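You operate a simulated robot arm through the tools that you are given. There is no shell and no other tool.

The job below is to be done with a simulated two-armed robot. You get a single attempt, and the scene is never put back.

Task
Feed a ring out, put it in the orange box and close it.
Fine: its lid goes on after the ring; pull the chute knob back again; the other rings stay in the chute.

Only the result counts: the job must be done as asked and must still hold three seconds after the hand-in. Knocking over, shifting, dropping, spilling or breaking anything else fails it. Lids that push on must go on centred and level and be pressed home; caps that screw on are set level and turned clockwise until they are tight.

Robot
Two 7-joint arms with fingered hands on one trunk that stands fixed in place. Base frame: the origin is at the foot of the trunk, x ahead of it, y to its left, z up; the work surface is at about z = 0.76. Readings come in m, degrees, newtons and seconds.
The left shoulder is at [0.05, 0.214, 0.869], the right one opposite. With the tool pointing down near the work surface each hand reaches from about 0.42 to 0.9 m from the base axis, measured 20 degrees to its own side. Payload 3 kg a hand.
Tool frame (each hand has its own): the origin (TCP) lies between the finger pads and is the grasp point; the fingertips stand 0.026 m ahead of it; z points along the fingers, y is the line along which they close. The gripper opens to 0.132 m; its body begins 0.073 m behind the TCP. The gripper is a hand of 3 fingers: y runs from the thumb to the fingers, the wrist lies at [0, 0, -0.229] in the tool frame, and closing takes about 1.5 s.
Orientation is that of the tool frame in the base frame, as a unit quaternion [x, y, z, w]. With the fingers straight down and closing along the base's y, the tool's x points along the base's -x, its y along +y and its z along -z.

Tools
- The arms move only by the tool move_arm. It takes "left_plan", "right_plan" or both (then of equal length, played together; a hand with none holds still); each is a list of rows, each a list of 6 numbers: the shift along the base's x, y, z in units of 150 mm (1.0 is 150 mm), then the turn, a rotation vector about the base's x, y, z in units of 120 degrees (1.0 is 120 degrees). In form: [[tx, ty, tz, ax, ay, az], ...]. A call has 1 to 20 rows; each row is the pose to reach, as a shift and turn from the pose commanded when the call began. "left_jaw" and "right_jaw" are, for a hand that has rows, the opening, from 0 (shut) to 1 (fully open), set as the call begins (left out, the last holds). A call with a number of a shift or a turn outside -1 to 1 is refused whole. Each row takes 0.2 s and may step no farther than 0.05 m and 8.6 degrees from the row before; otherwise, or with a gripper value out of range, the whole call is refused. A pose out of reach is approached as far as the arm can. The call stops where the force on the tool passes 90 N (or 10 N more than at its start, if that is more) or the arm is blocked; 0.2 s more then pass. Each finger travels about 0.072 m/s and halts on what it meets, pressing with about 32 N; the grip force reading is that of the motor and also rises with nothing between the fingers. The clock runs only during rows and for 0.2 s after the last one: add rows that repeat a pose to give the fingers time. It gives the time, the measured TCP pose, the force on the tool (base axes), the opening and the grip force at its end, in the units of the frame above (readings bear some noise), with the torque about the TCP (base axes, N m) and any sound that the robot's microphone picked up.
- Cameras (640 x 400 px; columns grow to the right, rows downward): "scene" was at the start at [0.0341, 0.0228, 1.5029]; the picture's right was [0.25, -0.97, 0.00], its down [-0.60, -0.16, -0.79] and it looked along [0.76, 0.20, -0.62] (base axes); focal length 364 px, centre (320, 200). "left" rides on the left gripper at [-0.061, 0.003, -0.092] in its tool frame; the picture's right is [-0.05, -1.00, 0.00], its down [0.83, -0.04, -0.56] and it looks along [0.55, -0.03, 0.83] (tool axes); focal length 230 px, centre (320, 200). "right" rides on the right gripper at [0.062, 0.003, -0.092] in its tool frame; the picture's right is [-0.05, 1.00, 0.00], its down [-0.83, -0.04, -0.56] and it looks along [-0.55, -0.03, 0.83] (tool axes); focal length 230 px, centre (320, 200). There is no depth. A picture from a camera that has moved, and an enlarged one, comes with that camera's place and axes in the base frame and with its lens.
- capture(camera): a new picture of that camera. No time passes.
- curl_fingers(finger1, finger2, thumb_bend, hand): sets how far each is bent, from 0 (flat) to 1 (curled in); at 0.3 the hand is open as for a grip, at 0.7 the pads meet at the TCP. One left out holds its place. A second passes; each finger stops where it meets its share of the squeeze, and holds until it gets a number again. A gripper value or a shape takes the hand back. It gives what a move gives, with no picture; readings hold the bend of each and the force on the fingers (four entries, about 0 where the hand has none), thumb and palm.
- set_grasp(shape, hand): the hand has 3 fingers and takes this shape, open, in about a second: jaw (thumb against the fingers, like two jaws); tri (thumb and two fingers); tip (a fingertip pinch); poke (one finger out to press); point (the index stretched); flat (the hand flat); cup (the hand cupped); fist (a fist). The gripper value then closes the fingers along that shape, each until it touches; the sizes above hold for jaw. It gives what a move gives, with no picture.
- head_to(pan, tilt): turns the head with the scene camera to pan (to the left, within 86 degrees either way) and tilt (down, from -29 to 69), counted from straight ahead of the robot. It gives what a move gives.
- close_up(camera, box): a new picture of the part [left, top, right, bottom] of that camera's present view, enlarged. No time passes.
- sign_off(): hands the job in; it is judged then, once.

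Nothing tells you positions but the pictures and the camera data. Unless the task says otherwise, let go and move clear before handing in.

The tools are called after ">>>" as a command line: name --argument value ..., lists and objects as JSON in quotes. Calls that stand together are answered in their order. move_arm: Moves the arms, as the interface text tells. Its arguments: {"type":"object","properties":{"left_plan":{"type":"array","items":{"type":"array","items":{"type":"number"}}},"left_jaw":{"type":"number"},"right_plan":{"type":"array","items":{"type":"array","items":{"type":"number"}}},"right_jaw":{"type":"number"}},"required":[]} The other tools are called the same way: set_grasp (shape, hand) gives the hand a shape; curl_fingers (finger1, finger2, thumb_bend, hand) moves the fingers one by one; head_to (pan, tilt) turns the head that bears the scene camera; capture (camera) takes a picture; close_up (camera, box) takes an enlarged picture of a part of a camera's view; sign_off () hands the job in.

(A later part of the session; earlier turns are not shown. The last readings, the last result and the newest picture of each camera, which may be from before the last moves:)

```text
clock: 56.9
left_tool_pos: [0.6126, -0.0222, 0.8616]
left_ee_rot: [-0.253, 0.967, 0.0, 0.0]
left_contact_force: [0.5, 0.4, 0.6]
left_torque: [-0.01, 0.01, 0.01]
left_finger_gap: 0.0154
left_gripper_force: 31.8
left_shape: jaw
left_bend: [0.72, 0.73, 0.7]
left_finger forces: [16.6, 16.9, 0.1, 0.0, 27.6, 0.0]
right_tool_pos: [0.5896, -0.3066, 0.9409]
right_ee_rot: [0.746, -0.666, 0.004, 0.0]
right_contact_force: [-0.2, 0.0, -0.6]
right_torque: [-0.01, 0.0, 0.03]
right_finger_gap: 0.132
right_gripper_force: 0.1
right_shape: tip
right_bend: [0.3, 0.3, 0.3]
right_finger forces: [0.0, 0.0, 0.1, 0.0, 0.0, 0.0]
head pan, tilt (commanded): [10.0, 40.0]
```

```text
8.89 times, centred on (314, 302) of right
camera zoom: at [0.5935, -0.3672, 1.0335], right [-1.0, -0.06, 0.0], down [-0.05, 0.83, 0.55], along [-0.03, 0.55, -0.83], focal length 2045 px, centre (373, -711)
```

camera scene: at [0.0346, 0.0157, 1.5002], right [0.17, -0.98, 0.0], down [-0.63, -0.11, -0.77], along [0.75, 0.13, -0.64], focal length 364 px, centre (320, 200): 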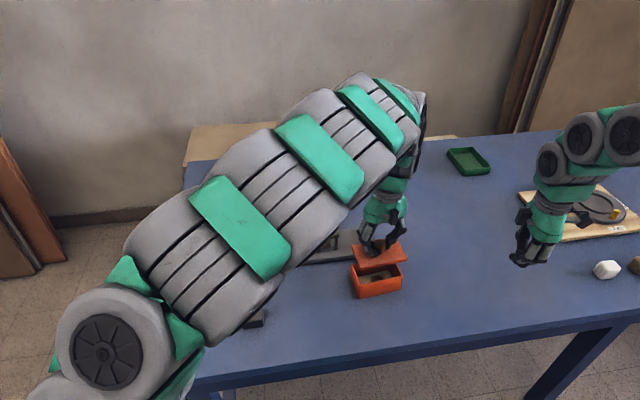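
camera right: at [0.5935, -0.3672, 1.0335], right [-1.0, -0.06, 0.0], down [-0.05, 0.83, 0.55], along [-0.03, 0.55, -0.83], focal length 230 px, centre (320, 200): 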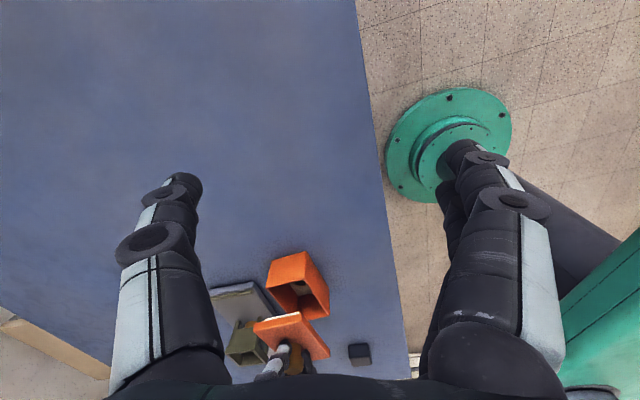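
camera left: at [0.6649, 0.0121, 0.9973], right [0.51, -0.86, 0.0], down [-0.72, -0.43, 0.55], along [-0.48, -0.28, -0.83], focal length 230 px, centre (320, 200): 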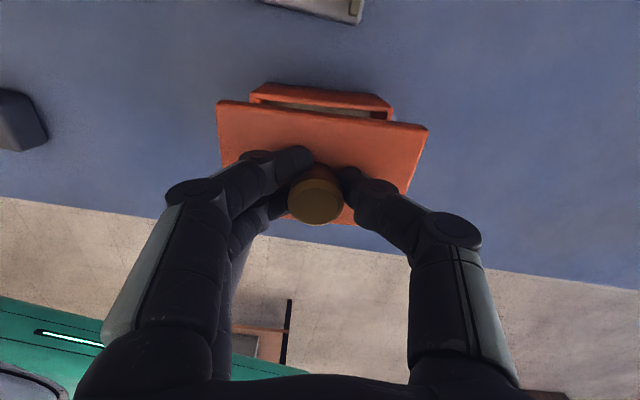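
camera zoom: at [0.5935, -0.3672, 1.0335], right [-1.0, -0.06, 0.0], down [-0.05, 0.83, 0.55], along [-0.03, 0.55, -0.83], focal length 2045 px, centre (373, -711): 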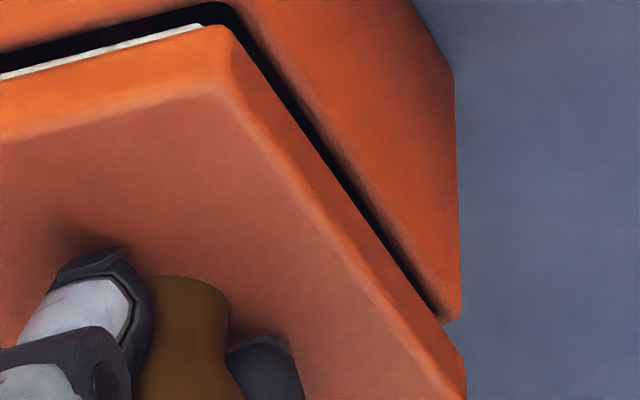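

The high-zoom views suggest about 0.5° over-rotation now, and possibly a slight tilt with the far end high. I'll tip the right hand's camera to look nearly horizontally at the lid, to judge level properly.

>>> move_arm --right_plan '[[0, -0.02, -0.06, 0.066, 0, 0], [0, -0.04, -0.12, 0.133, 0, 0], [0, -0.06, -0.18, 0.2, 0, 0], [0, -0.08, -0.24, 0.267, 0, 0], [0, -0.1, -0.3, 0.333, 0, 0], [0, -0.1, -0.36, 0.333, 0, 0], [0, -0.1, -0.36, 0.333, 0, 0]]'

>>> capture --camera "right"

>>> capture --camera "scene"

```text
clock: 58.5
left_tool_pos: [0.6109, -0.0224, 0.8624]
left_ee_rot: [-0.254, 0.967, 0.0, 0.0]
left_contact_force: [-0.4, 0.8, -0.5]
left_torque: [-0.02, 0.01, 0.0]
left_finger_gap: 0.0151
left_gripper_force: 32.0
left_shape: jaw
left_bend: [0.72, 0.73, 0.7]
left_finger forces: [16.9, 17.1, 0.0, 0.2, 27.6, 0.1]
right_tool_pos: [0.4931, -0.165, 0.9145]
right_ee_rot: [0.692, -0.66, -0.181, -0.229]
right_contact_force: [-1.1, 0.4, 0.1]
right_torque: [0.0, 0.01, 0.01]
right_finger_gap: 0.1317
right_gripper_force: 0.1
right_shape: tip
right_bend: [0.3, 0.3, 0.3]
right_finger forces: [0.0, 0.1, 0.0, 0.0, 0.1, 0.0]
right hand out of reach, approached as far as the arm can: row 1, 2, 3, 4, 5, 6, 7
head pan, tilt (commanded): [10.0, 40.0]
```

```text
taken
camera right: at [0.4894, -0.2673, 0.9571], right [-1.0, 0.02, -0.05], down [-0.04, 0.38, 0.92], along [0.04, 0.92, -0.38], focal length 230 px, centre (320, 200)
```

right: 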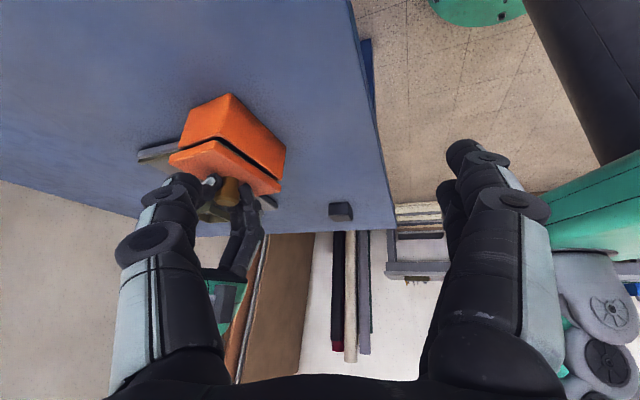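

```text
taken
camera scene: at [0.0345, 0.0157, 1.5002], right [0.17, -0.98, 0.0], down [-0.63, -0.11, -0.77], along [0.75, 0.13, -0.64], focal length 364 px, centre (320, 200)
```

scene: 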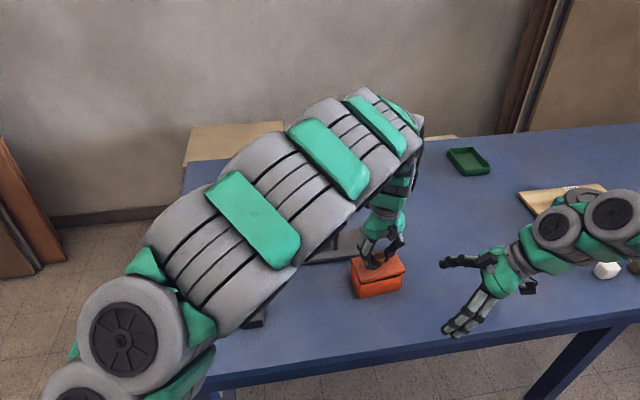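

The right arm couldn't fully reach that pose and drifted nearer than I asked, though with no contact. The view is useful, so I'll zoom in from here.

>>> close_up --camera "right" --box '[160, 85, 300, 205]'

>>> close_up --camera "right" --box '[165, 125, 235, 180]'

>>> close_up --camera "right" --box '[210, 130, 290, 200]'

```text
3.33 times, centred on (230, 145) of right
camera zoom: at [0.4894, -0.2673, 0.9571], right [-1.0, 0.02, -0.05], down [-0.04, 0.38, 0.92], along [0.04, 0.92, -0.38], focal length 767 px, centre (620, 383)
```

zoom: 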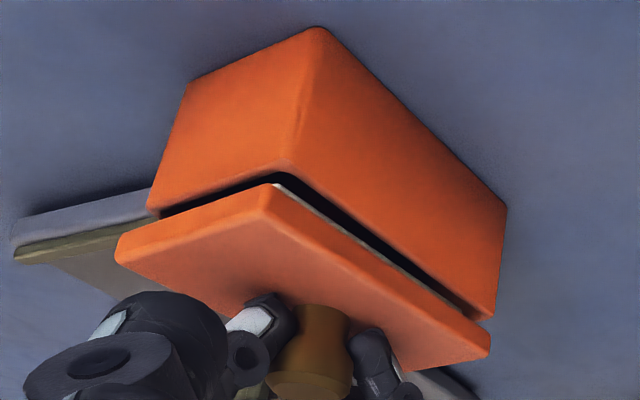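

```text
7.27 times, centred on (200, 152) of right
camera zoom: at [0.4894, -0.2673, 0.9571], right [-1.0, 0.02, -0.05], down [-0.04, 0.38, 0.92], along [0.04, 0.92, -0.38], focal length 1673 px, centre (1193, 546)
```

zoom: 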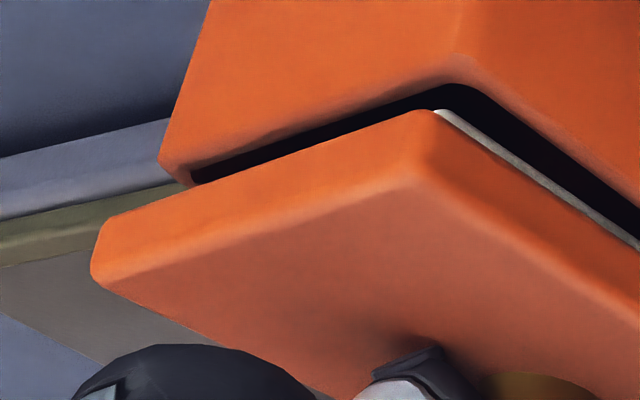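

```text
5.71 times, centred on (250, 165) of right
camera zoom: at [0.4894, -0.2673, 0.9571], right [-1.0, 0.02, -0.05], down [-0.04, 0.38, 0.92], along [0.04, 0.92, -0.38], focal length 1315 px, centre (720, 400)
```

zoom: 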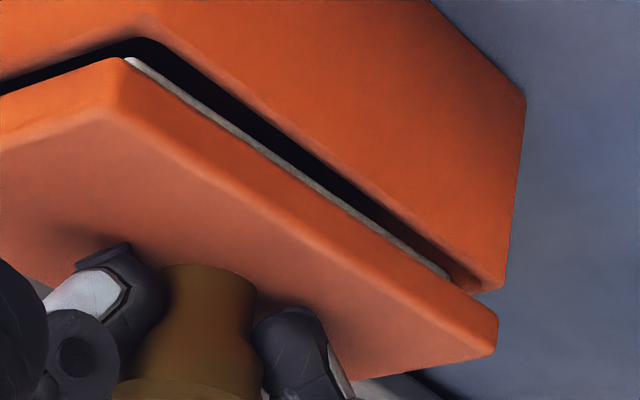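

From this view the lid is parallel in yaw, but about 2 mm too far to the back and tilted about 1.8° with its right end high. I'll correct both together.

>>> move_arm --left_plan '[[-0.007, -0.003, 0, 0.007, 0.003, 0], [-0.0133, -0.006, 0, 0.0136, 0.0063, 0], [-0.0133, -0.006, 0, 0.0136, 0.0063, 0]]'

>>> close_up --camera "right" --box '[165, 125, 235, 180]'

>>> close_up --camera "right" --box '[210, 130, 290, 200]'

>>> close_up --camera "scene" --box '[354, 262, 410, 297]'

```text
clock: 59.3
left_tool_pos: [0.6084, -0.0233, 0.8624]
left_ee_rot: [-0.253, 0.967, 0.016, -0.003]
left_contact_force: [-0.2, -0.1, -0.3]
left_torque: [-0.02, -0.02, 0.02]
left_finger_gap: 0.0153
left_gripper_force: 31.5
left_shape: jaw
left_bend: [0.72, 0.73, 0.7]
left_finger forces: [16.9, 17.2, 0.0, 0.0, 27.5, 0.0]
right_tool_pos: [0.4932, -0.1643, 0.9148]
right_ee_rot: [0.692, -0.66, -0.181, -0.23]
right_contact_force: [0.5, 0.6, 0.1]
right_torque: [0.0, -0.02, 0.03]
right_finger_gap: 0.1322
right_gripper_force: 0.1
right_shape: tip
right_bend: [0.3, 0.3, 0.3]
right_finger forces: [0.0, 0.0, 0.0, 0.0, 0.0, 0.0]
head pan, tilt (commanded): [10.0, 40.0]
```

```text
7.27 times, centred on (200, 152) of right
camera zoom: at [0.4895, -0.2672, 0.9571], right [-1.0, 0.02, -0.05], down [-0.04, 0.38, 0.92], along [0.04, 0.92, -0.38], focal length 1673 px, centre (1193, 546)
```

zoom: 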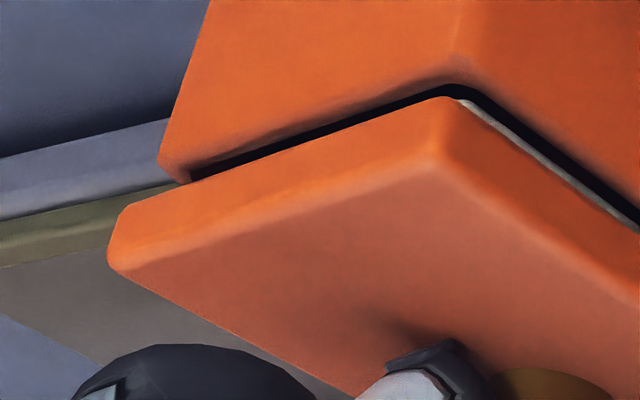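

```text
5.71 times, centred on (250, 165) of right
camera zoom: at [0.4895, -0.2672, 0.9571], right [-1.0, 0.02, -0.05], down [-0.04, 0.38, 0.92], along [0.04, 0.92, -0.38], focal length 1315 px, centre (720, 400)
```

zoom: 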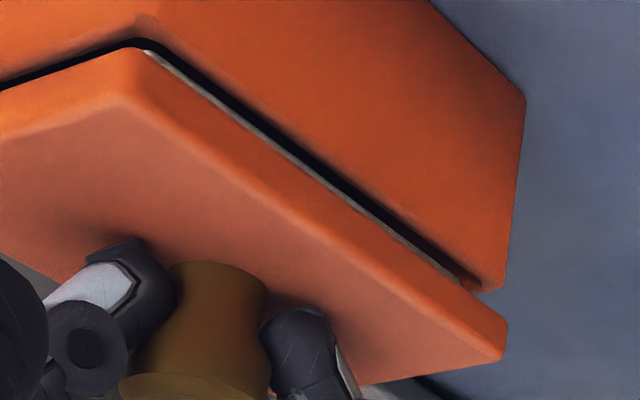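

```text
11.43 times, centred on (382, 280) of scene
camera zoom: at [0.0345, 0.0157, 1.5002], right [0.17, -0.98, 0.0], down [-0.63, -0.11, -0.77], along [0.75, 0.13, -0.64], focal length 4160 px, centre (-389, -709)
```

zoom: 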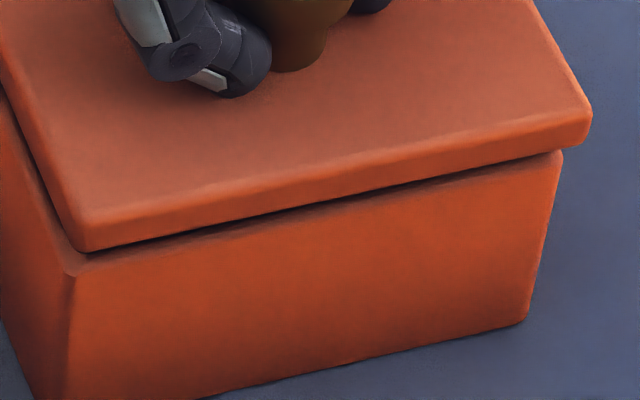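

The tilt is slightly over-corrected now. I'll take back about 0.7° of tilt, add 0.5° of yaw, and lower 3.5 mm so the plug starts to enter, watching the force.

>>> move_arm --left_plan '[[0, 0, 0, -0.0053, -0.0025, 0.0042], [0, 0, 0, -0.0053, -0.0025, 0.0042], [0, 0, -0.012, -0.0053, -0.0025, 0.0042], [0, 0, -0.023, -0.0053, -0.0025, 0.0042], [0, 0, -0.023, -0.0053, -0.0025, 0.0042]]'

>>> close_up --camera "right" --box '[165, 125, 235, 180]'

>>> close_up --camera "right" --box '[210, 130, 290, 200]'

>>> close_up --camera "scene" --box '[354, 262, 410, 297]'

```text
clock: 60.5
left_tool_pos: [0.6089, -0.024, 0.8585]
left_ee_rot: [-0.257, 0.966, 0.01, -0.001]
left_contact_force: [0.2, -1.0, -0.2]
left_torque: [0.02, 0.02, -0.05]
left_finger_gap: 0.0153
left_gripper_force: 32.2
left_shape: jaw
left_bend: [0.72, 0.73, 0.7]
left_finger forces: [17.0, 17.2, 0.0, 0.0, 27.6, 0.0]
right_tool_pos: [0.4939, -0.1642, 0.9145]
right_ee_rot: [0.692, -0.66, -0.18, -0.23]
right_contact_force: [-0.3, 1.3, 0.6]
right_torque: [0.02, 0.03, 0.0]
right_finger_gap: 0.132
right_gripper_force: 0.0
right_shape: tip
right_bend: [0.3, 0.3, 0.3]
right_finger forces: [0.0, 0.0, 0.0, 0.1, 0.0, 0.0]
head pan, tilt (commanded): [10.0, 40.0]
```

```text
7.27 times, centred on (200, 152) of right
camera zoom: at [0.4895, -0.2673, 0.9571], right [-1.0, 0.02, -0.05], down [-0.04, 0.38, 0.92], along [0.04, 0.92, -0.38], focal length 1673 px, centre (1193, 546)
```

zoom: 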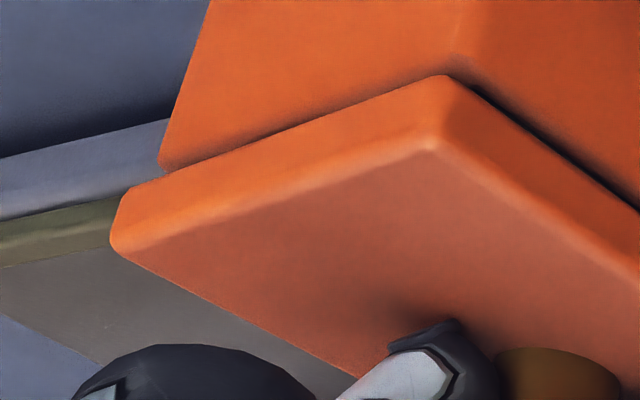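

```text
5.71 times, centred on (250, 165) of right
camera zoom: at [0.4895, -0.2673, 0.9571], right [-1.0, 0.02, -0.05], down [-0.04, 0.38, 0.92], along [0.04, 0.92, -0.38], focal length 1315 px, centre (720, 400)
```

zoom: 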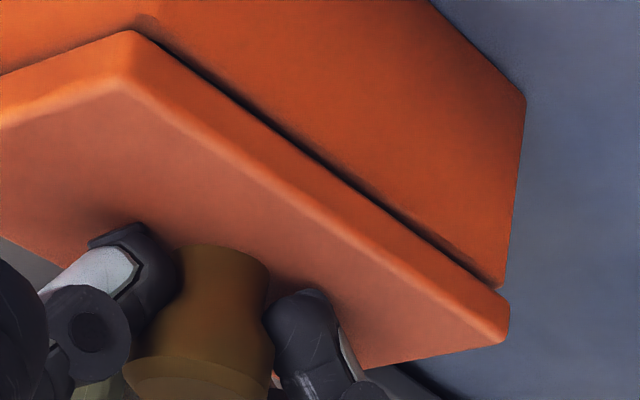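

```text
11.43 times, centred on (382, 280) of scene
camera zoom: at [0.0345, 0.0157, 1.5002], right [0.17, -0.98, 0.0], down [-0.63, -0.11, -0.77], along [0.75, 0.13, -0.64], focal length 4160 px, centre (-389, -709)
```

zoom: 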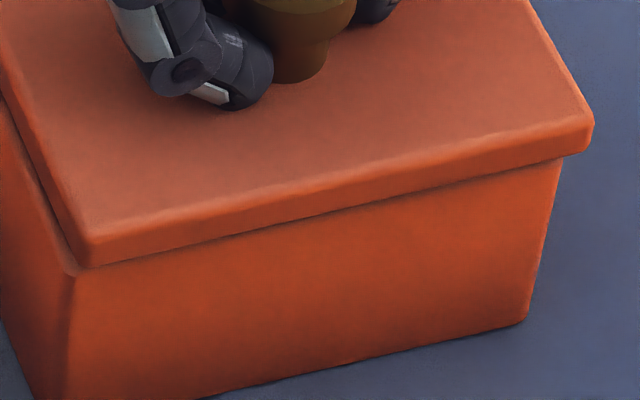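

No contact force yet, and the plug has disappeared inside the opening on the visible sides. I'll lower another 2.5 mm.

>>> move_arm --left_plan '[[0, 0, -0.008, 0, 0, 0], [0, 0, -0.017, 0, 0, 0], [0, 0, -0.017, 0, 0, 0]]'

>>> close_up --camera "right" --box '[160, 95, 300, 205]'

>>> close_up --camera "scene" --box '[354, 262, 410, 297]'

```text
clock: 61.3
left_tool_pos: [0.6095, -0.0242, 0.8565]
left_ee_rot: [-0.258, 0.966, 0.009, -0.001]
left_contact_force: [-0.2, 0.2, -0.7]
left_torque: [-0.02, 0.0, -0.01]
left_finger_gap: 0.0154
left_gripper_force: 31.7
left_shape: jaw
left_bend: [0.72, 0.73, 0.7]
left_finger forces: [17.1, 17.3, 0.1, 0.0, 27.6, 0.0]
right_tool_pos: [0.494, -0.1654, 0.9153]
right_ee_rot: [0.692, -0.66, -0.181, -0.23]
right_contact_force: [0.2, 0.1, 0.5]
right_torque: [-0.02, 0.0, 0.02]
right_finger_gap: 0.1322
right_gripper_force: 0.0
right_shape: tip
right_bend: [0.3, 0.3, 0.3]
right_finger forces: [0.0, 0.0, 0.0, 0.0, 0.1, 0.1]
head pan, tilt (commanded): [10.0, 40.0]
```

```text
3.64 times, centred on (230, 150) of right
camera zoom: at [0.4895, -0.2672, 0.9571], right [-1.0, 0.02, -0.05], down [-0.04, 0.38, 0.92], along [0.04, 0.92, -0.38], focal length 837 px, centre (647, 382)
```

zoom: 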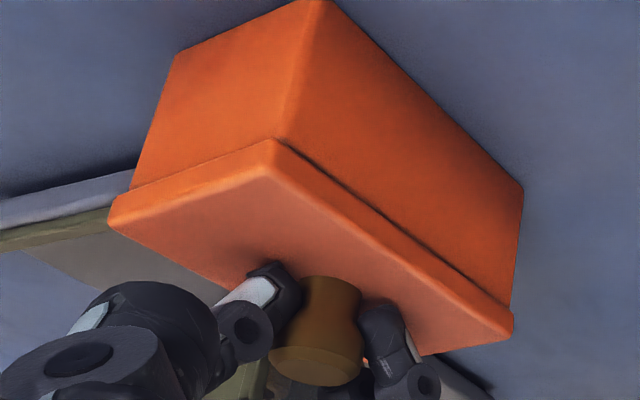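

```text
11.43 times, centred on (382, 280) of scene
camera zoom: at [0.0345, 0.0157, 1.5002], right [0.17, -0.98, 0.0], down [-0.63, -0.11, -0.77], along [0.75, 0.13, -0.64], focal length 4160 px, centre (-389, -709)
```

zoom: 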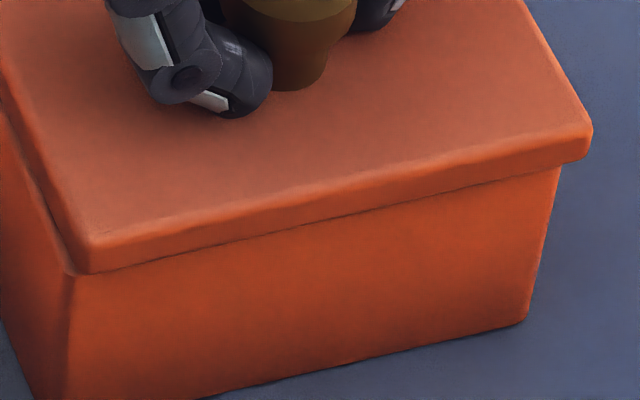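

The plug is in without resistance and the plate is nearly on the rim. I'll continue down 2 mm.

>>> move_arm --left_plan '[[0, 0, -0.007, 0, 0, 0], [0, 0, -0.013, 0, 0, 0], [0, 0, -0.013, 0, 0, 0]]'

>>> close_up --camera "right" --box '[160, 95, 300, 205]'

>>> close_up --camera "scene" --box '[354, 262, 410, 297]'

```text
clock: 62.1
left_tool_pos: [0.6099, -0.0242, 0.8542]
left_ee_rot: [-0.258, 0.966, 0.009, -0.002]
left_contact_force: [0.5, 0.2, 4.1]
left_torque: [0.02, 0.0, 0.02]
left_finger_gap: 0.0154
left_gripper_force: 32.2
left_shape: jaw
left_bend: [0.72, 0.73, 0.7]
left_finger forces: [17.2, 17.8, 0.1, 0.0, 28.8, 0.1]
right_tool_pos: [0.4937, -0.1654, 0.9153]
right_ee_rot: [0.693, -0.66, -0.181, -0.229]
right_contact_force: [0.5, -0.4, -0.4]
right_torque: [-0.02, 0.03, -0.02]
right_finger_gap: 0.132
right_gripper_force: 0.1
right_shape: tip
right_bend: [0.3, 0.3, 0.3]
right_finger forces: [0.0, 0.1, 0.0, 0.0, 0.0, 0.1]
head pan, tilt (commanded): [10.0, 40.0]
```

```text
3.64 times, centred on (230, 150) of right
camera zoom: at [0.4895, -0.2672, 0.9571], right [-1.0, 0.02, -0.05], down [-0.04, 0.38, 0.92], along [0.04, 0.92, -0.38], focal length 837 px, centre (647, 382)
```

zoom: 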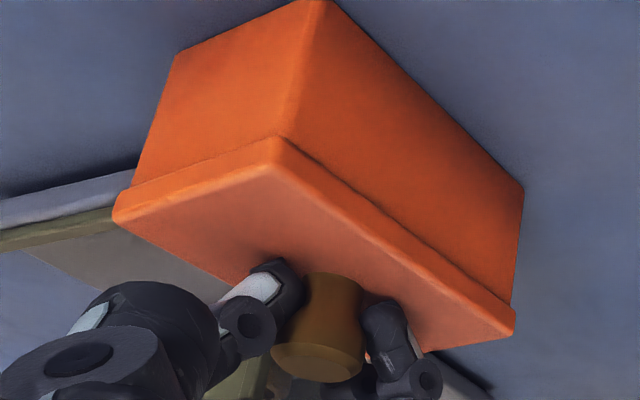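

```text
11.43 times, centred on (382, 280) of scene
camera zoom: at [0.0345, 0.0157, 1.5002], right [0.17, -0.98, 0.0], down [-0.63, -0.11, -0.77], along [0.75, 0.13, -0.64], focal length 4160 px, centre (-389, -709)
```

zoom: 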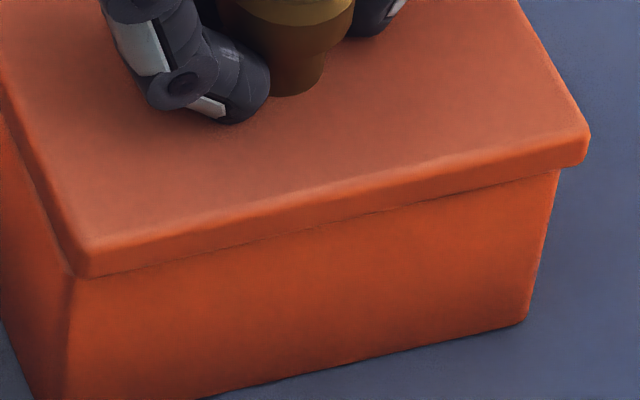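

First contact at 4 N with the lid looking square. I'll now press it home in small steps.

>>> move_arm --left_plan '[[0, 0, -0.007, 0, 0, 0], [0, 0, -0.013, 0, 0, 0], [0, 0, -0.013, 0, 0, 0]]'

>>> close_up --camera "right" --box '[160, 95, 300, 205]'

>>> close_up --camera "scene" --box '[354, 262, 410, 297]'

```text
clock: 62.9
left_tool_pos: [0.6095, -0.025, 0.8531]
left_ee_rot: [-0.258, 0.966, 0.009, 0.0]
left_contact_force: [-4.4, 0.7, 30.3]
left_torque: [-0.08, 0.1, -0.03]
left_finger_gap: 0.0166
left_gripper_force: 32.2
left_shape: jaw
left_bend: [0.72, 0.73, 0.7]
left_finger forces: [21.2, 23.9, 0.0, 0.1, 42.2, 0.0]
right_tool_pos: [0.494, -0.1641, 0.9144]
right_ee_rot: [0.692, -0.66, -0.18, -0.23]
right_contact_force: [-0.3, 0.1, 0.3]
right_torque: [0.02, -0.04, 0.01]
right_finger_gap: 0.1321
right_gripper_force: 0.0
right_shape: tip
right_bend: [0.3, 0.3, 0.3]
right_finger forces: [0.1, 0.0, 0.0, 0.0, 0.0, 0.0]
head pan, tilt (commanded): [10.0, 40.0]
```

```text
3.64 times, centred on (230, 150) of right
camera zoom: at [0.4893, -0.2672, 0.9572], right [-1.0, 0.02, -0.05], down [-0.04, 0.38, 0.92], along [0.04, 0.92, -0.38], focal length 837 px, centre (647, 382)
```

zoom: 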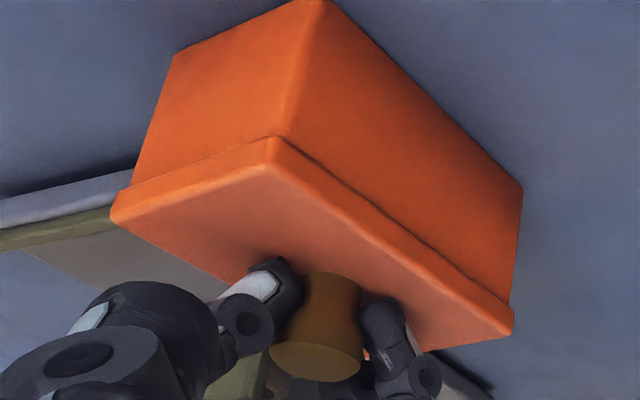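

```text
11.43 times, centred on (382, 280) of scene
camera zoom: at [0.0341, 0.0157, 1.5002], right [0.17, -0.98, 0.0], down [-0.63, -0.11, -0.77], along [0.75, 0.13, -0.64], focal length 4160 px, centre (-389, -709)
```

zoom: 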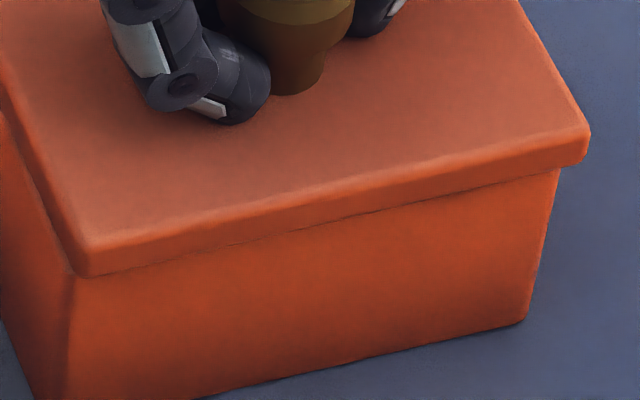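

Pressing force is 30 N now, but in the scene view the lid seems about 3 mm too far toward the right end. I'll check that from the other views before deciding.

>>> close_up --camera "right" --box '[170, 115, 230, 155]'

>>> close_up --camera "right" --box '[245, 145, 300, 200]'

>>> close_up --camera "scene" --box '[345, 250, 380, 300]'

>>> close_up --camera "left" --box '[200, 70, 440, 230]'

```text
10.00 times, centred on (200, 135) of right
camera zoom: at [0.4893, -0.2672, 0.9572], right [-1.0, 0.02, -0.05], down [-0.04, 0.38, 0.92], along [0.04, 0.92, -0.38], focal length 2301 px, centre (1520, 850)
```

zoom: 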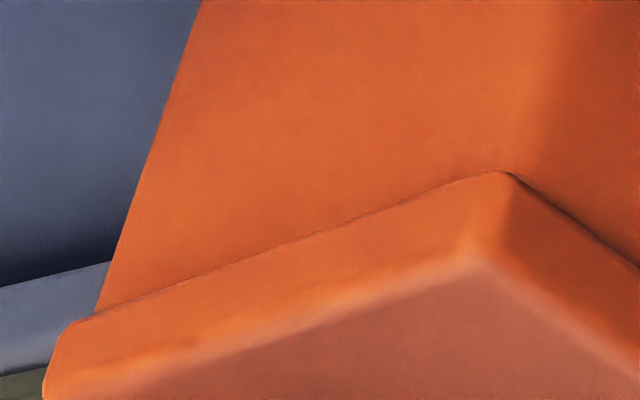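

```text
7.27 times, centred on (272, 172) of right
camera zoom: at [0.4893, -0.2672, 0.9572], right [-1.0, 0.02, -0.05], down [-0.04, 0.38, 0.92], along [0.04, 0.92, -0.38], focal length 1673 px, centre (666, 400)
```

zoom: 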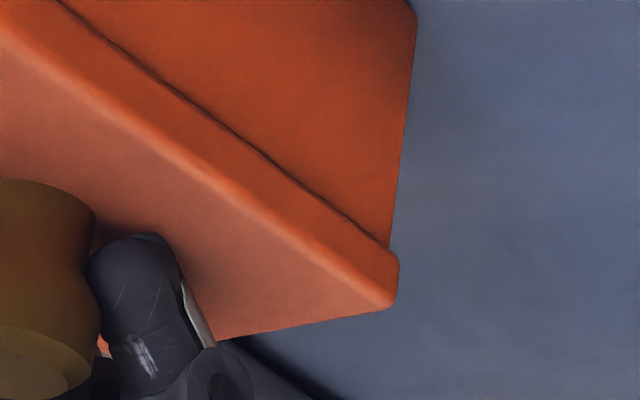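

```text
8.00 times, centred on (362, 275) of scene
camera zoom: at [0.0341, 0.0157, 1.5002], right [0.17, -0.98, 0.0], down [-0.63, -0.11, -0.77], along [0.75, 0.13, -0.64], focal length 2912 px, centre (-20, -400)
```

zoom: 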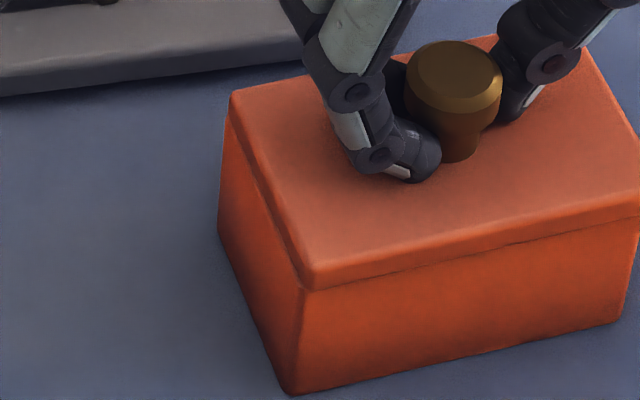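

```text
2.50 times, centred on (320, 150) of left
camera zoom: at [0.6625, 0.008, 0.9447], right [0.54, -0.84, -0.02], down [-0.7, -0.46, 0.55], along [-0.47, -0.29, -0.83], focal length 575 px, centre (320, 325)
```

zoom: 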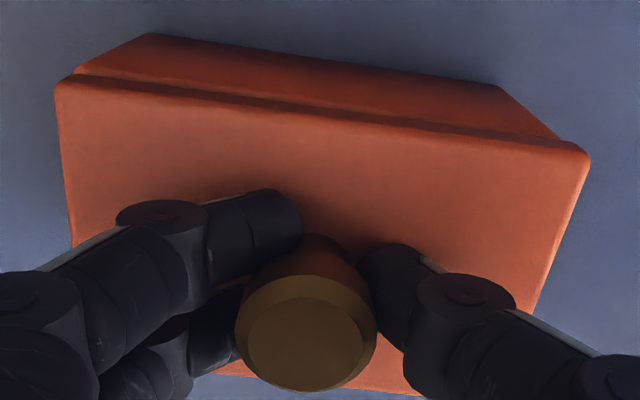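

The views agree the lid is seated and level, but it sits roughly 1.5–2 mm toward the right end. I'll ease the pressure, nudge it back 1.5 mm along the long axis, and look again.

>>> move_arm --left_plan '[[0, 0, 0.007, 0, 0, 0], [0, 0, 0.014, 0, 0, 0], [-0.002, 0.0045, 0.014, 0, 0, 0], [-0.0042, 0.0091, 0.014, 0, 0, 0], [-0.0042, 0.0091, 0.014, 0, 0, 0]]'

>>> close_up --camera "scene" --box '[354, 262, 410, 297]'

>>> close_up --camera "right" --box '[170, 115, 230, 155]'

>>> close_up --camera "left" --box '[200, 70, 440, 230]'

```text
clock: 64.1
left_tool_pos: [0.6087, -0.0222, 0.8549]
left_ee_rot: [-0.257, 0.966, 0.01, -0.001]
left_contact_force: [0.2, 0.1, -0.4]
left_torque: [-0.02, 0.0, -0.01]
left_finger_gap: 0.0159
left_gripper_force: 32.6
left_shape: jaw
left_bend: [0.72, 0.73, 0.7]
left_finger forces: [18.9, 18.8, 0.0, 0.0, 29.9, 0.0]
right_tool_pos: [0.494, -0.1651, 0.9157]
right_ee_rot: [0.692, -0.66, -0.181, -0.229]
right_contact_force: [0.3, 0.2, 0.2]
right_torque: [0.0, 0.01, -0.03]
right_finger_gap: 0.1322
right_gripper_force: 0.0
right_shape: tip
right_bend: [0.3, 0.3, 0.3]
right_finger forces: [0.1, 0.0, 0.1, 0.1, 0.0, 0.0]
head pan, tilt (commanded): [10.0, 40.0]
```

```text
11.43 times, centred on (382, 280) of scene
camera zoom: at [0.0345, 0.0157, 1.5002], right [0.17, -0.98, 0.0], down [-0.63, -0.11, -0.77], along [0.75, 0.13, -0.64], focal length 4160 px, centre (-389, -709)
```

zoom: 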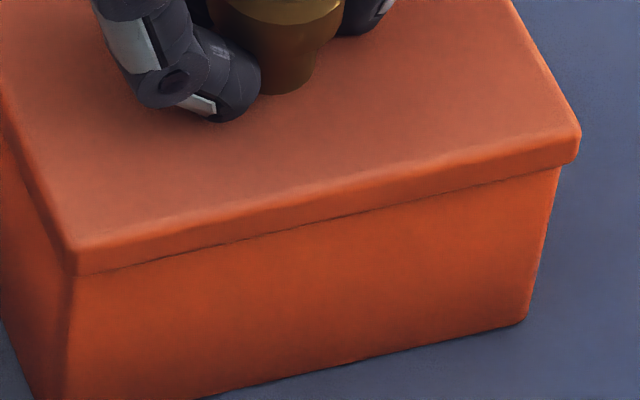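

```text
10.00 times, centred on (200, 135) of right
camera zoom: at [0.4895, -0.2672, 0.9571], right [-1.0, 0.02, -0.05], down [-0.04, 0.38, 0.92], along [0.04, 0.92, -0.38], focal length 2301 px, centre (1520, 850)
```

zoom: 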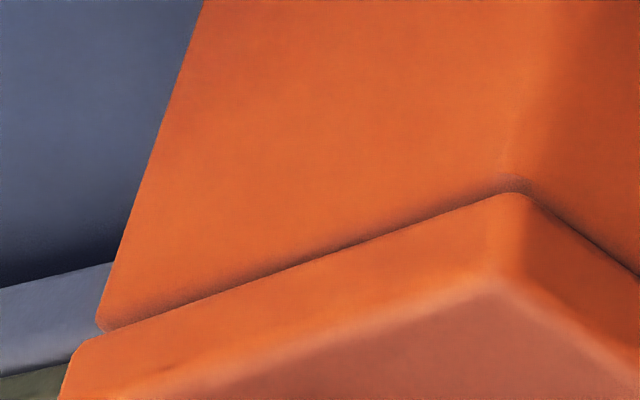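

```text
2.50 times, centred on (320, 150) of left
camera zoom: at [0.6619, 0.0102, 0.9459], right [0.54, -0.84, -0.02], down [-0.69, -0.46, 0.55], along [-0.47, -0.29, -0.83], focal length 575 px, centre (320, 325)
```

zoom: 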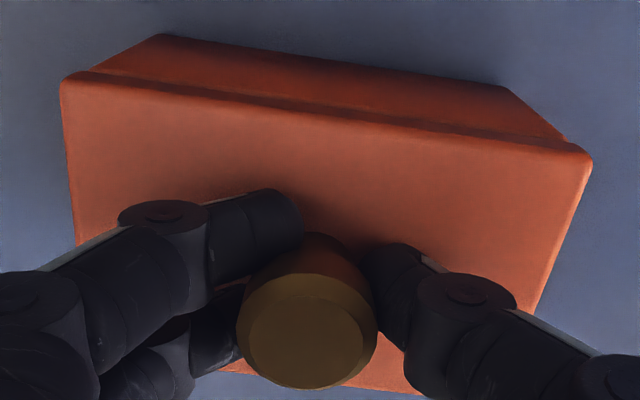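

Now the overhang looks even on both ends. I'll press the lid down firmly.

>>> move_arm --left_plan '[[0, 0, -0.007, 0, 0, 0], [0, 0, -0.014, 0, 0, 0], [0, 0, -0.02, 0, 0, 0], [0, 0, -0.02, 0, 0, 0]]'

>>> close_up --camera "scene" --box '[354, 262, 410, 297]'

>>> close_up --camera "right" --box '[160, 95, 300, 205]'

```text
clock: 65.1
left_tool_pos: [0.6087, -0.0227, 0.854]
left_ee_rot: [-0.258, 0.966, 0.009, 0.0]
left_contact_force: [0.6, 3.0, 38.8]
left_torque: [-0.02, 0.03, 0.0]
left_finger_gap: 0.0175
left_gripper_force: 32.1
left_shape: jaw
left_bend: [0.72, 0.73, 0.71]
left_finger forces: [24.4, 26.1, 0.0, 0.1, 48.1, 0.1]
right_tool_pos: [0.4946, -0.1646, 0.9152]
right_ee_rot: [0.692, -0.66, -0.18, -0.23]
right_contact_force: [-0.9, 0.0, 0.0]
right_torque: [0.01, -0.03, 0.0]
right_finger_gap: 0.1319
right_gripper_force: 0.1
right_shape: tip
right_bend: [0.3, 0.3, 0.3]
right_finger forces: [0.0, 0.1, 0.1, 0.1, 0.1, 0.0]
head pan, tilt (commanded): [10.0, 40.0]
```

```text
11.43 times, centred on (382, 280) of scene
camera zoom: at [0.0341, 0.0157, 1.5002], right [0.17, -0.98, 0.0], down [-0.63, -0.11, -0.77], along [0.75, 0.13, -0.64], focal length 4160 px, centre (-389, -709)
```

zoom: 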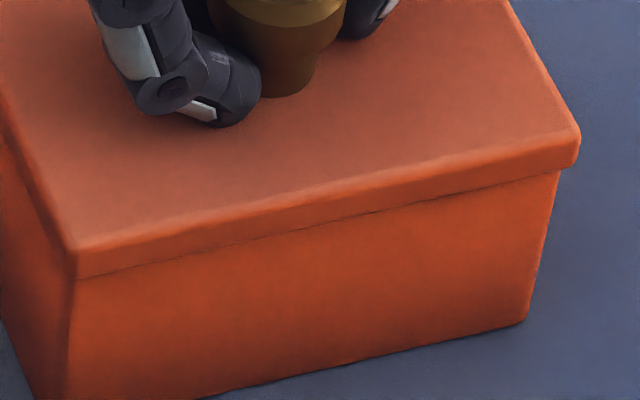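

```text
3.64 times, centred on (230, 150) of right
camera zoom: at [0.4893, -0.2672, 0.9573], right [-1.0, 0.02, -0.05], down [-0.04, 0.38, 0.92], along [0.04, 0.92, -0.38], focal length 837 px, centre (647, 382)
```

zoom: 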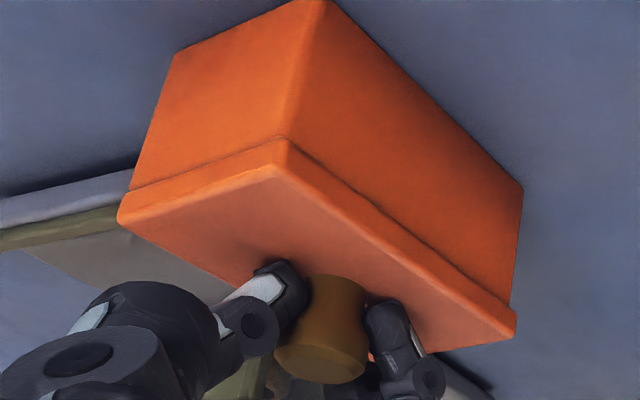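

Pressed at 39 N with the lid seated all round. I'll relax the pressure to near zero and then open the fingers.

>>> move_arm --left_plan '[[0, 0, 0.006, 0, 0, 0], [0, 0, 0.012, 0, 0, 0], [0, 0, 0.012, 0, 0, 0]]'

>>> move_arm --left_plan '[[0, 0, 0, 0, 0, 0], [0, 0, 0, 0, 0, 0], [0, 0, 0, 0, 0, 0], [0, 0, 0, 0, 0, 0], [0, 0, 0, 0, 0, 0]]' --left_jaw 0.45

>>> close_up --camera "scene" --box '[345, 240, 415, 300]'

>>> close_up --camera "right" --box '[160, 95, 300, 205]'

```text
clock: 65.9
left_tool_pos: [0.6078, -0.0228, 0.8527]
left_ee_rot: [-0.258, 0.966, 0.009, -0.001]
left_contact_force: [5.5, 0.4, 20.1]
left_torque: [-0.05, -0.15, 0.05]
left_finger_gap: 0.0171
left_gripper_force: 32.2
left_shape: jaw
left_bend: [0.72, 0.73, 0.7]
left_finger forces: [21.6, 19.4, 0.0, 0.1, 42.6, 0.0]
right_tool_pos: [0.4933, -0.1642, 0.9146]
right_ee_rot: [0.692, -0.66, -0.181, -0.23]
right_contact_force: [-0.3, -0.7, 0.5]
right_torque: [0.02, -0.05, -0.01]
right_finger_gap: 0.132
right_gripper_force: 0.0
right_shape: tip
right_bend: [0.3, 0.3, 0.3]
right_finger forces: [0.0, 0.1, 0.0, 0.1, 0.0, 0.0]
head pan, tilt (commanded): [10.0, 40.0]
```

```text
clock: 67.1
left_tool_pos: [0.6087, -0.0228, 0.8532]
left_ee_rot: [-0.258, 0.966, 0.009, -0.002]
left_contact_force: [-1.0, 1.5, 9.0]
left_torque: [-0.17, -0.16, 0.03]
left_finger_gap: 0.0562
left_gripper_force: 0.2
left_shape: jaw
left_bend: [0.73, 0.73, 0.71]
left_finger forces: [0.5, 0.6, 0.0, 0.0, 8.2, 0.0]
right_tool_pos: [0.4928, -0.1641, 0.915]
right_ee_rot: [0.692, -0.66, -0.18, -0.23]
right_contact_force: [0.3, 0.1, -0.3]
right_torque: [0.01, 0.02, 0.0]
right_finger_gap: 0.1323
right_gripper_force: 0.0
right_shape: tip
right_bend: [0.3, 0.3, 0.3]
right_finger forces: [0.0, 0.0, 0.1, 0.1, 0.1, 0.1]
head pan, tilt (commanded): [10.0, 40.0]
```

```text
6.67 times, centred on (380, 270) of scene
camera zoom: at [0.0344, 0.0157, 1.5002], right [0.17, -0.98, 0.0], down [-0.63, -0.11, -0.77], along [0.75, 0.13, -0.64], focal length 2426 px, centre (-80, -267)
```

zoom: 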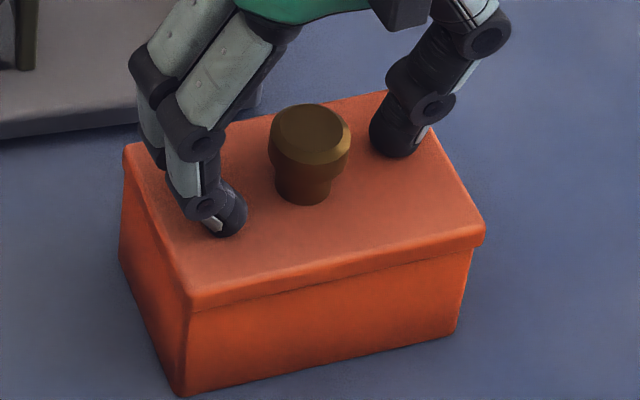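

```text
3.64 times, centred on (230, 150) of right
camera zoom: at [0.4894, -0.2672, 0.9571], right [-1.0, 0.02, -0.05], down [-0.04, 0.38, 0.92], along [0.04, 0.92, -0.38], focal length 837 px, centre (647, 382)
```

zoom: 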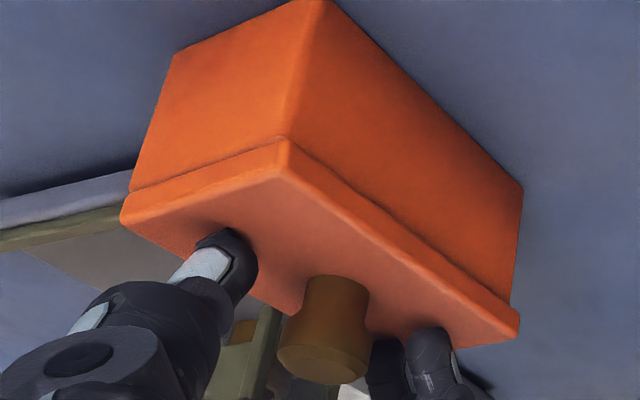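

The fingers are clear of the knob, with the lid staying put. I'll raise the left hand straight up and inspect.

>>> move_arm --left_plan '[[0, 0, 0.05, 0, 0, 0], [0, 0, 0.15, 0, 0, 0], [0, 0, 0.3, 0, 0, 0], [0, 0, 0.5, 0, 0, 0], [0, 0, 0.7, 0, 0, 0], [0, 0, 0.7, 0, 0, 0]]'

>>> close_up --camera "scene" --box '[345, 240, 415, 300]'

>>> close_up --camera "right" --box '[160, 95, 300, 205]'

>>> capture --camera "left"

>>> capture --camera "scene"

```text
clock: 68.5
left_tool_pos: [0.6059, -0.0239, 0.9581]
left_ee_rot: [-0.258, 0.966, 0.009, -0.002]
left_contact_force: [0.1, 0.0, 0.5]
left_torque: [0.0, -0.03, -0.02]
left_finger_gap: 0.059
left_gripper_force: 0.1
left_shape: jaw
left_bend: [0.73, 0.73, 0.7]
left_finger forces: [0.0, 0.0, 0.0, 0.0, 0.1, 0.0]
right_tool_pos: [0.4939, -0.1647, 0.9149]
right_ee_rot: [0.692, -0.66, -0.18, -0.23]
right_contact_force: [0.0, 0.5, -0.3]
right_torque: [0.03, -0.03, 0.02]
right_finger_gap: 0.1322
right_gripper_force: 0.0
right_shape: tip
right_bend: [0.3, 0.3, 0.3]
right_finger forces: [0.1, 0.1, 0.0, 0.0, 0.0, 0.0]
head pan, tilt (commanded): [10.0, 40.0]
```

```text
6.67 times, centred on (380, 270) of scene
camera zoom: at [0.0345, 0.0157, 1.5002], right [0.17, -0.98, 0.0], down [-0.63, -0.11, -0.77], along [0.75, 0.13, -0.64], focal length 2426 px, centre (-80, -267)
```

zoom: 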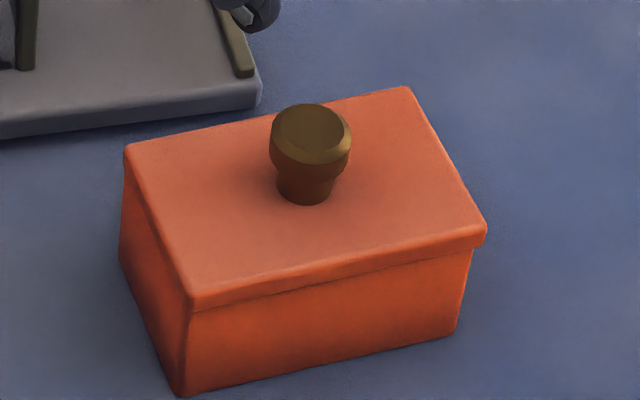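

```text
3.64 times, centred on (230, 150) of right
camera zoom: at [0.4895, -0.2672, 0.9571], right [-1.0, 0.02, -0.05], down [-0.04, 0.38, 0.92], along [0.04, 0.92, -0.38], focal length 837 px, centre (647, 382)
```

zoom: 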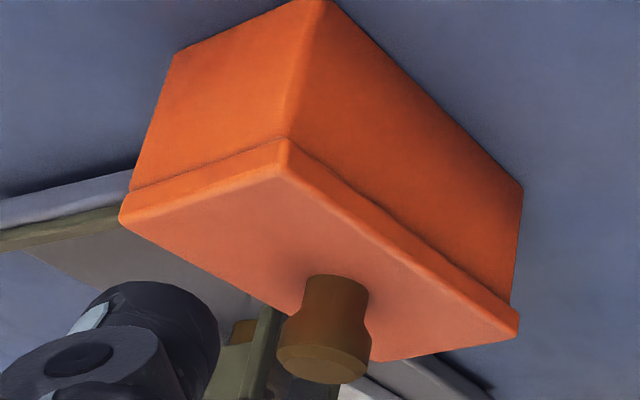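

```text
taken
camera left: at [0.6596, 0.0082, 1.0495], right [0.54, -0.84, -0.02], down [-0.69, -0.46, 0.55], along [-0.47, -0.29, -0.83], focal length 230 px, centre (320, 200)
```

left: 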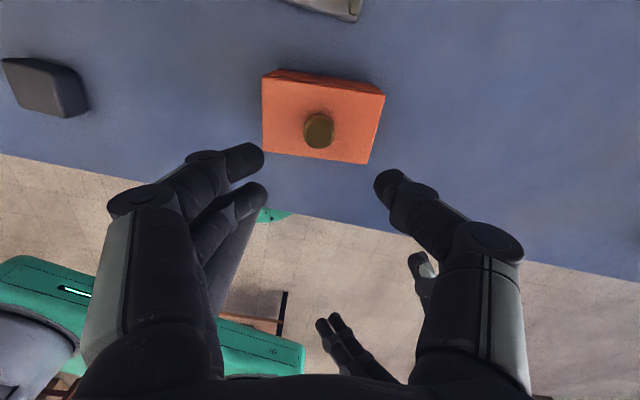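

```text
taken
camera scene: at [0.0345, 0.0157, 1.5002], right [0.17, -0.98, 0.0], down [-0.63, -0.11, -0.77], along [0.75, 0.13, -0.64], focal length 364 px, centre (320, 200)
```

scene: 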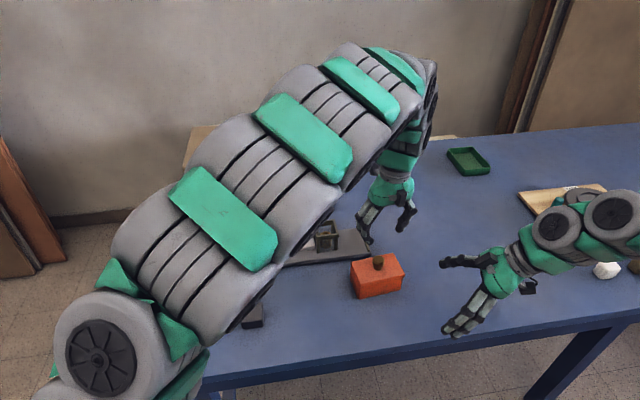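

The lid is on and looks level. I'll check centring from the hand camera above, with a closer look at the chute knob too.

>>> close_up --camera "left" --box '[250, 55, 400, 175]'

>>> close_up --camera "scene" --box '[354, 262, 410, 297]'

>>> close_up --camera "right" --box '[170, 115, 230, 155]'

>>> close_up --camera "right" --box '[245, 145, 300, 200]'

```text
3.33 times, centred on (325, 115) of left
camera zoom: at [0.6596, 0.0082, 1.0495], right [0.54, -0.84, -0.02], down [-0.69, -0.46, 0.55], along [-0.47, -0.29, -0.83], focal length 767 px, centre (303, 483)
```

zoom: 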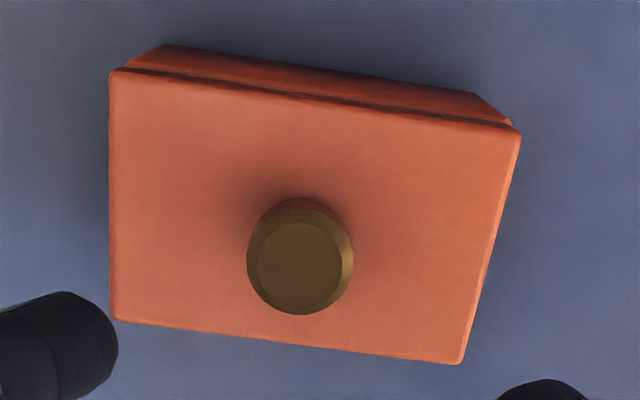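

```text
11.43 times, centred on (382, 280) of scene
camera zoom: at [0.0345, 0.0157, 1.5002], right [0.17, -0.98, 0.0], down [-0.63, -0.11, -0.77], along [0.75, 0.13, -0.64], focal length 4160 px, centre (-389, -709)
```

zoom: 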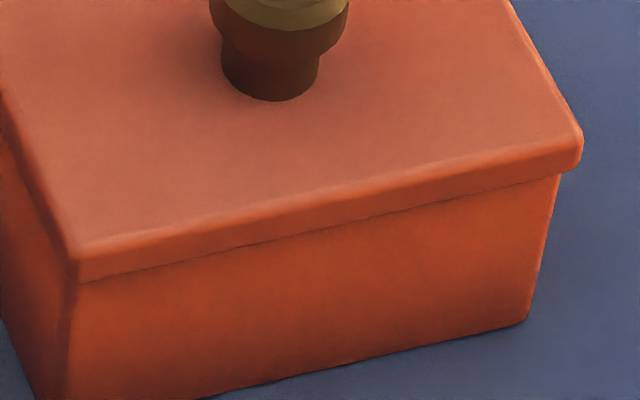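

```text
10.00 times, centred on (200, 135) of right
camera zoom: at [0.4895, -0.2672, 0.9571], right [-1.0, 0.02, -0.05], down [-0.04, 0.38, 0.92], along [0.04, 0.92, -0.38], focal length 2301 px, centre (1520, 850)
```

zoom: 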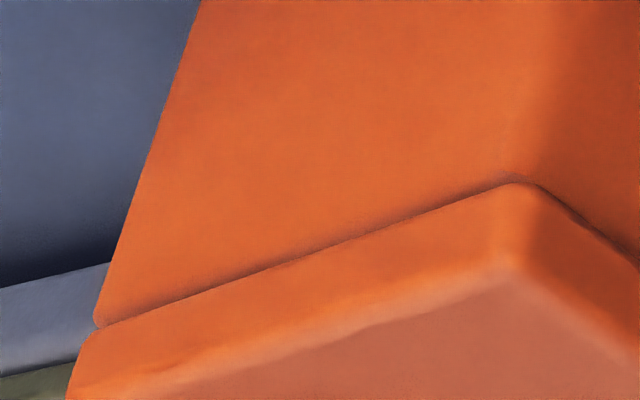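

```text
7.27 times, centred on (272, 172) of right
camera zoom: at [0.4895, -0.2672, 0.9571], right [-1.0, 0.02, -0.05], down [-0.04, 0.38, 0.92], along [0.04, 0.92, -0.38], focal length 1673 px, centre (666, 400)
```

zoom: 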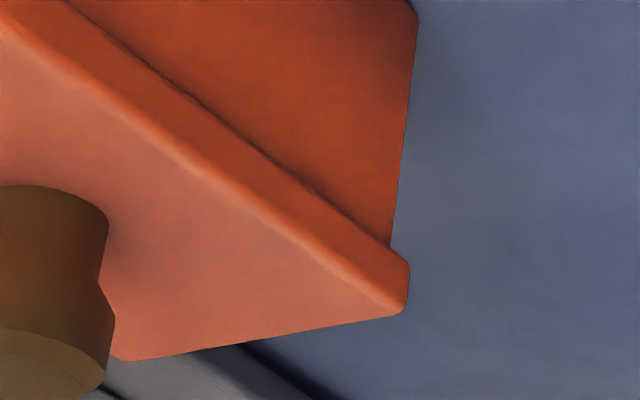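

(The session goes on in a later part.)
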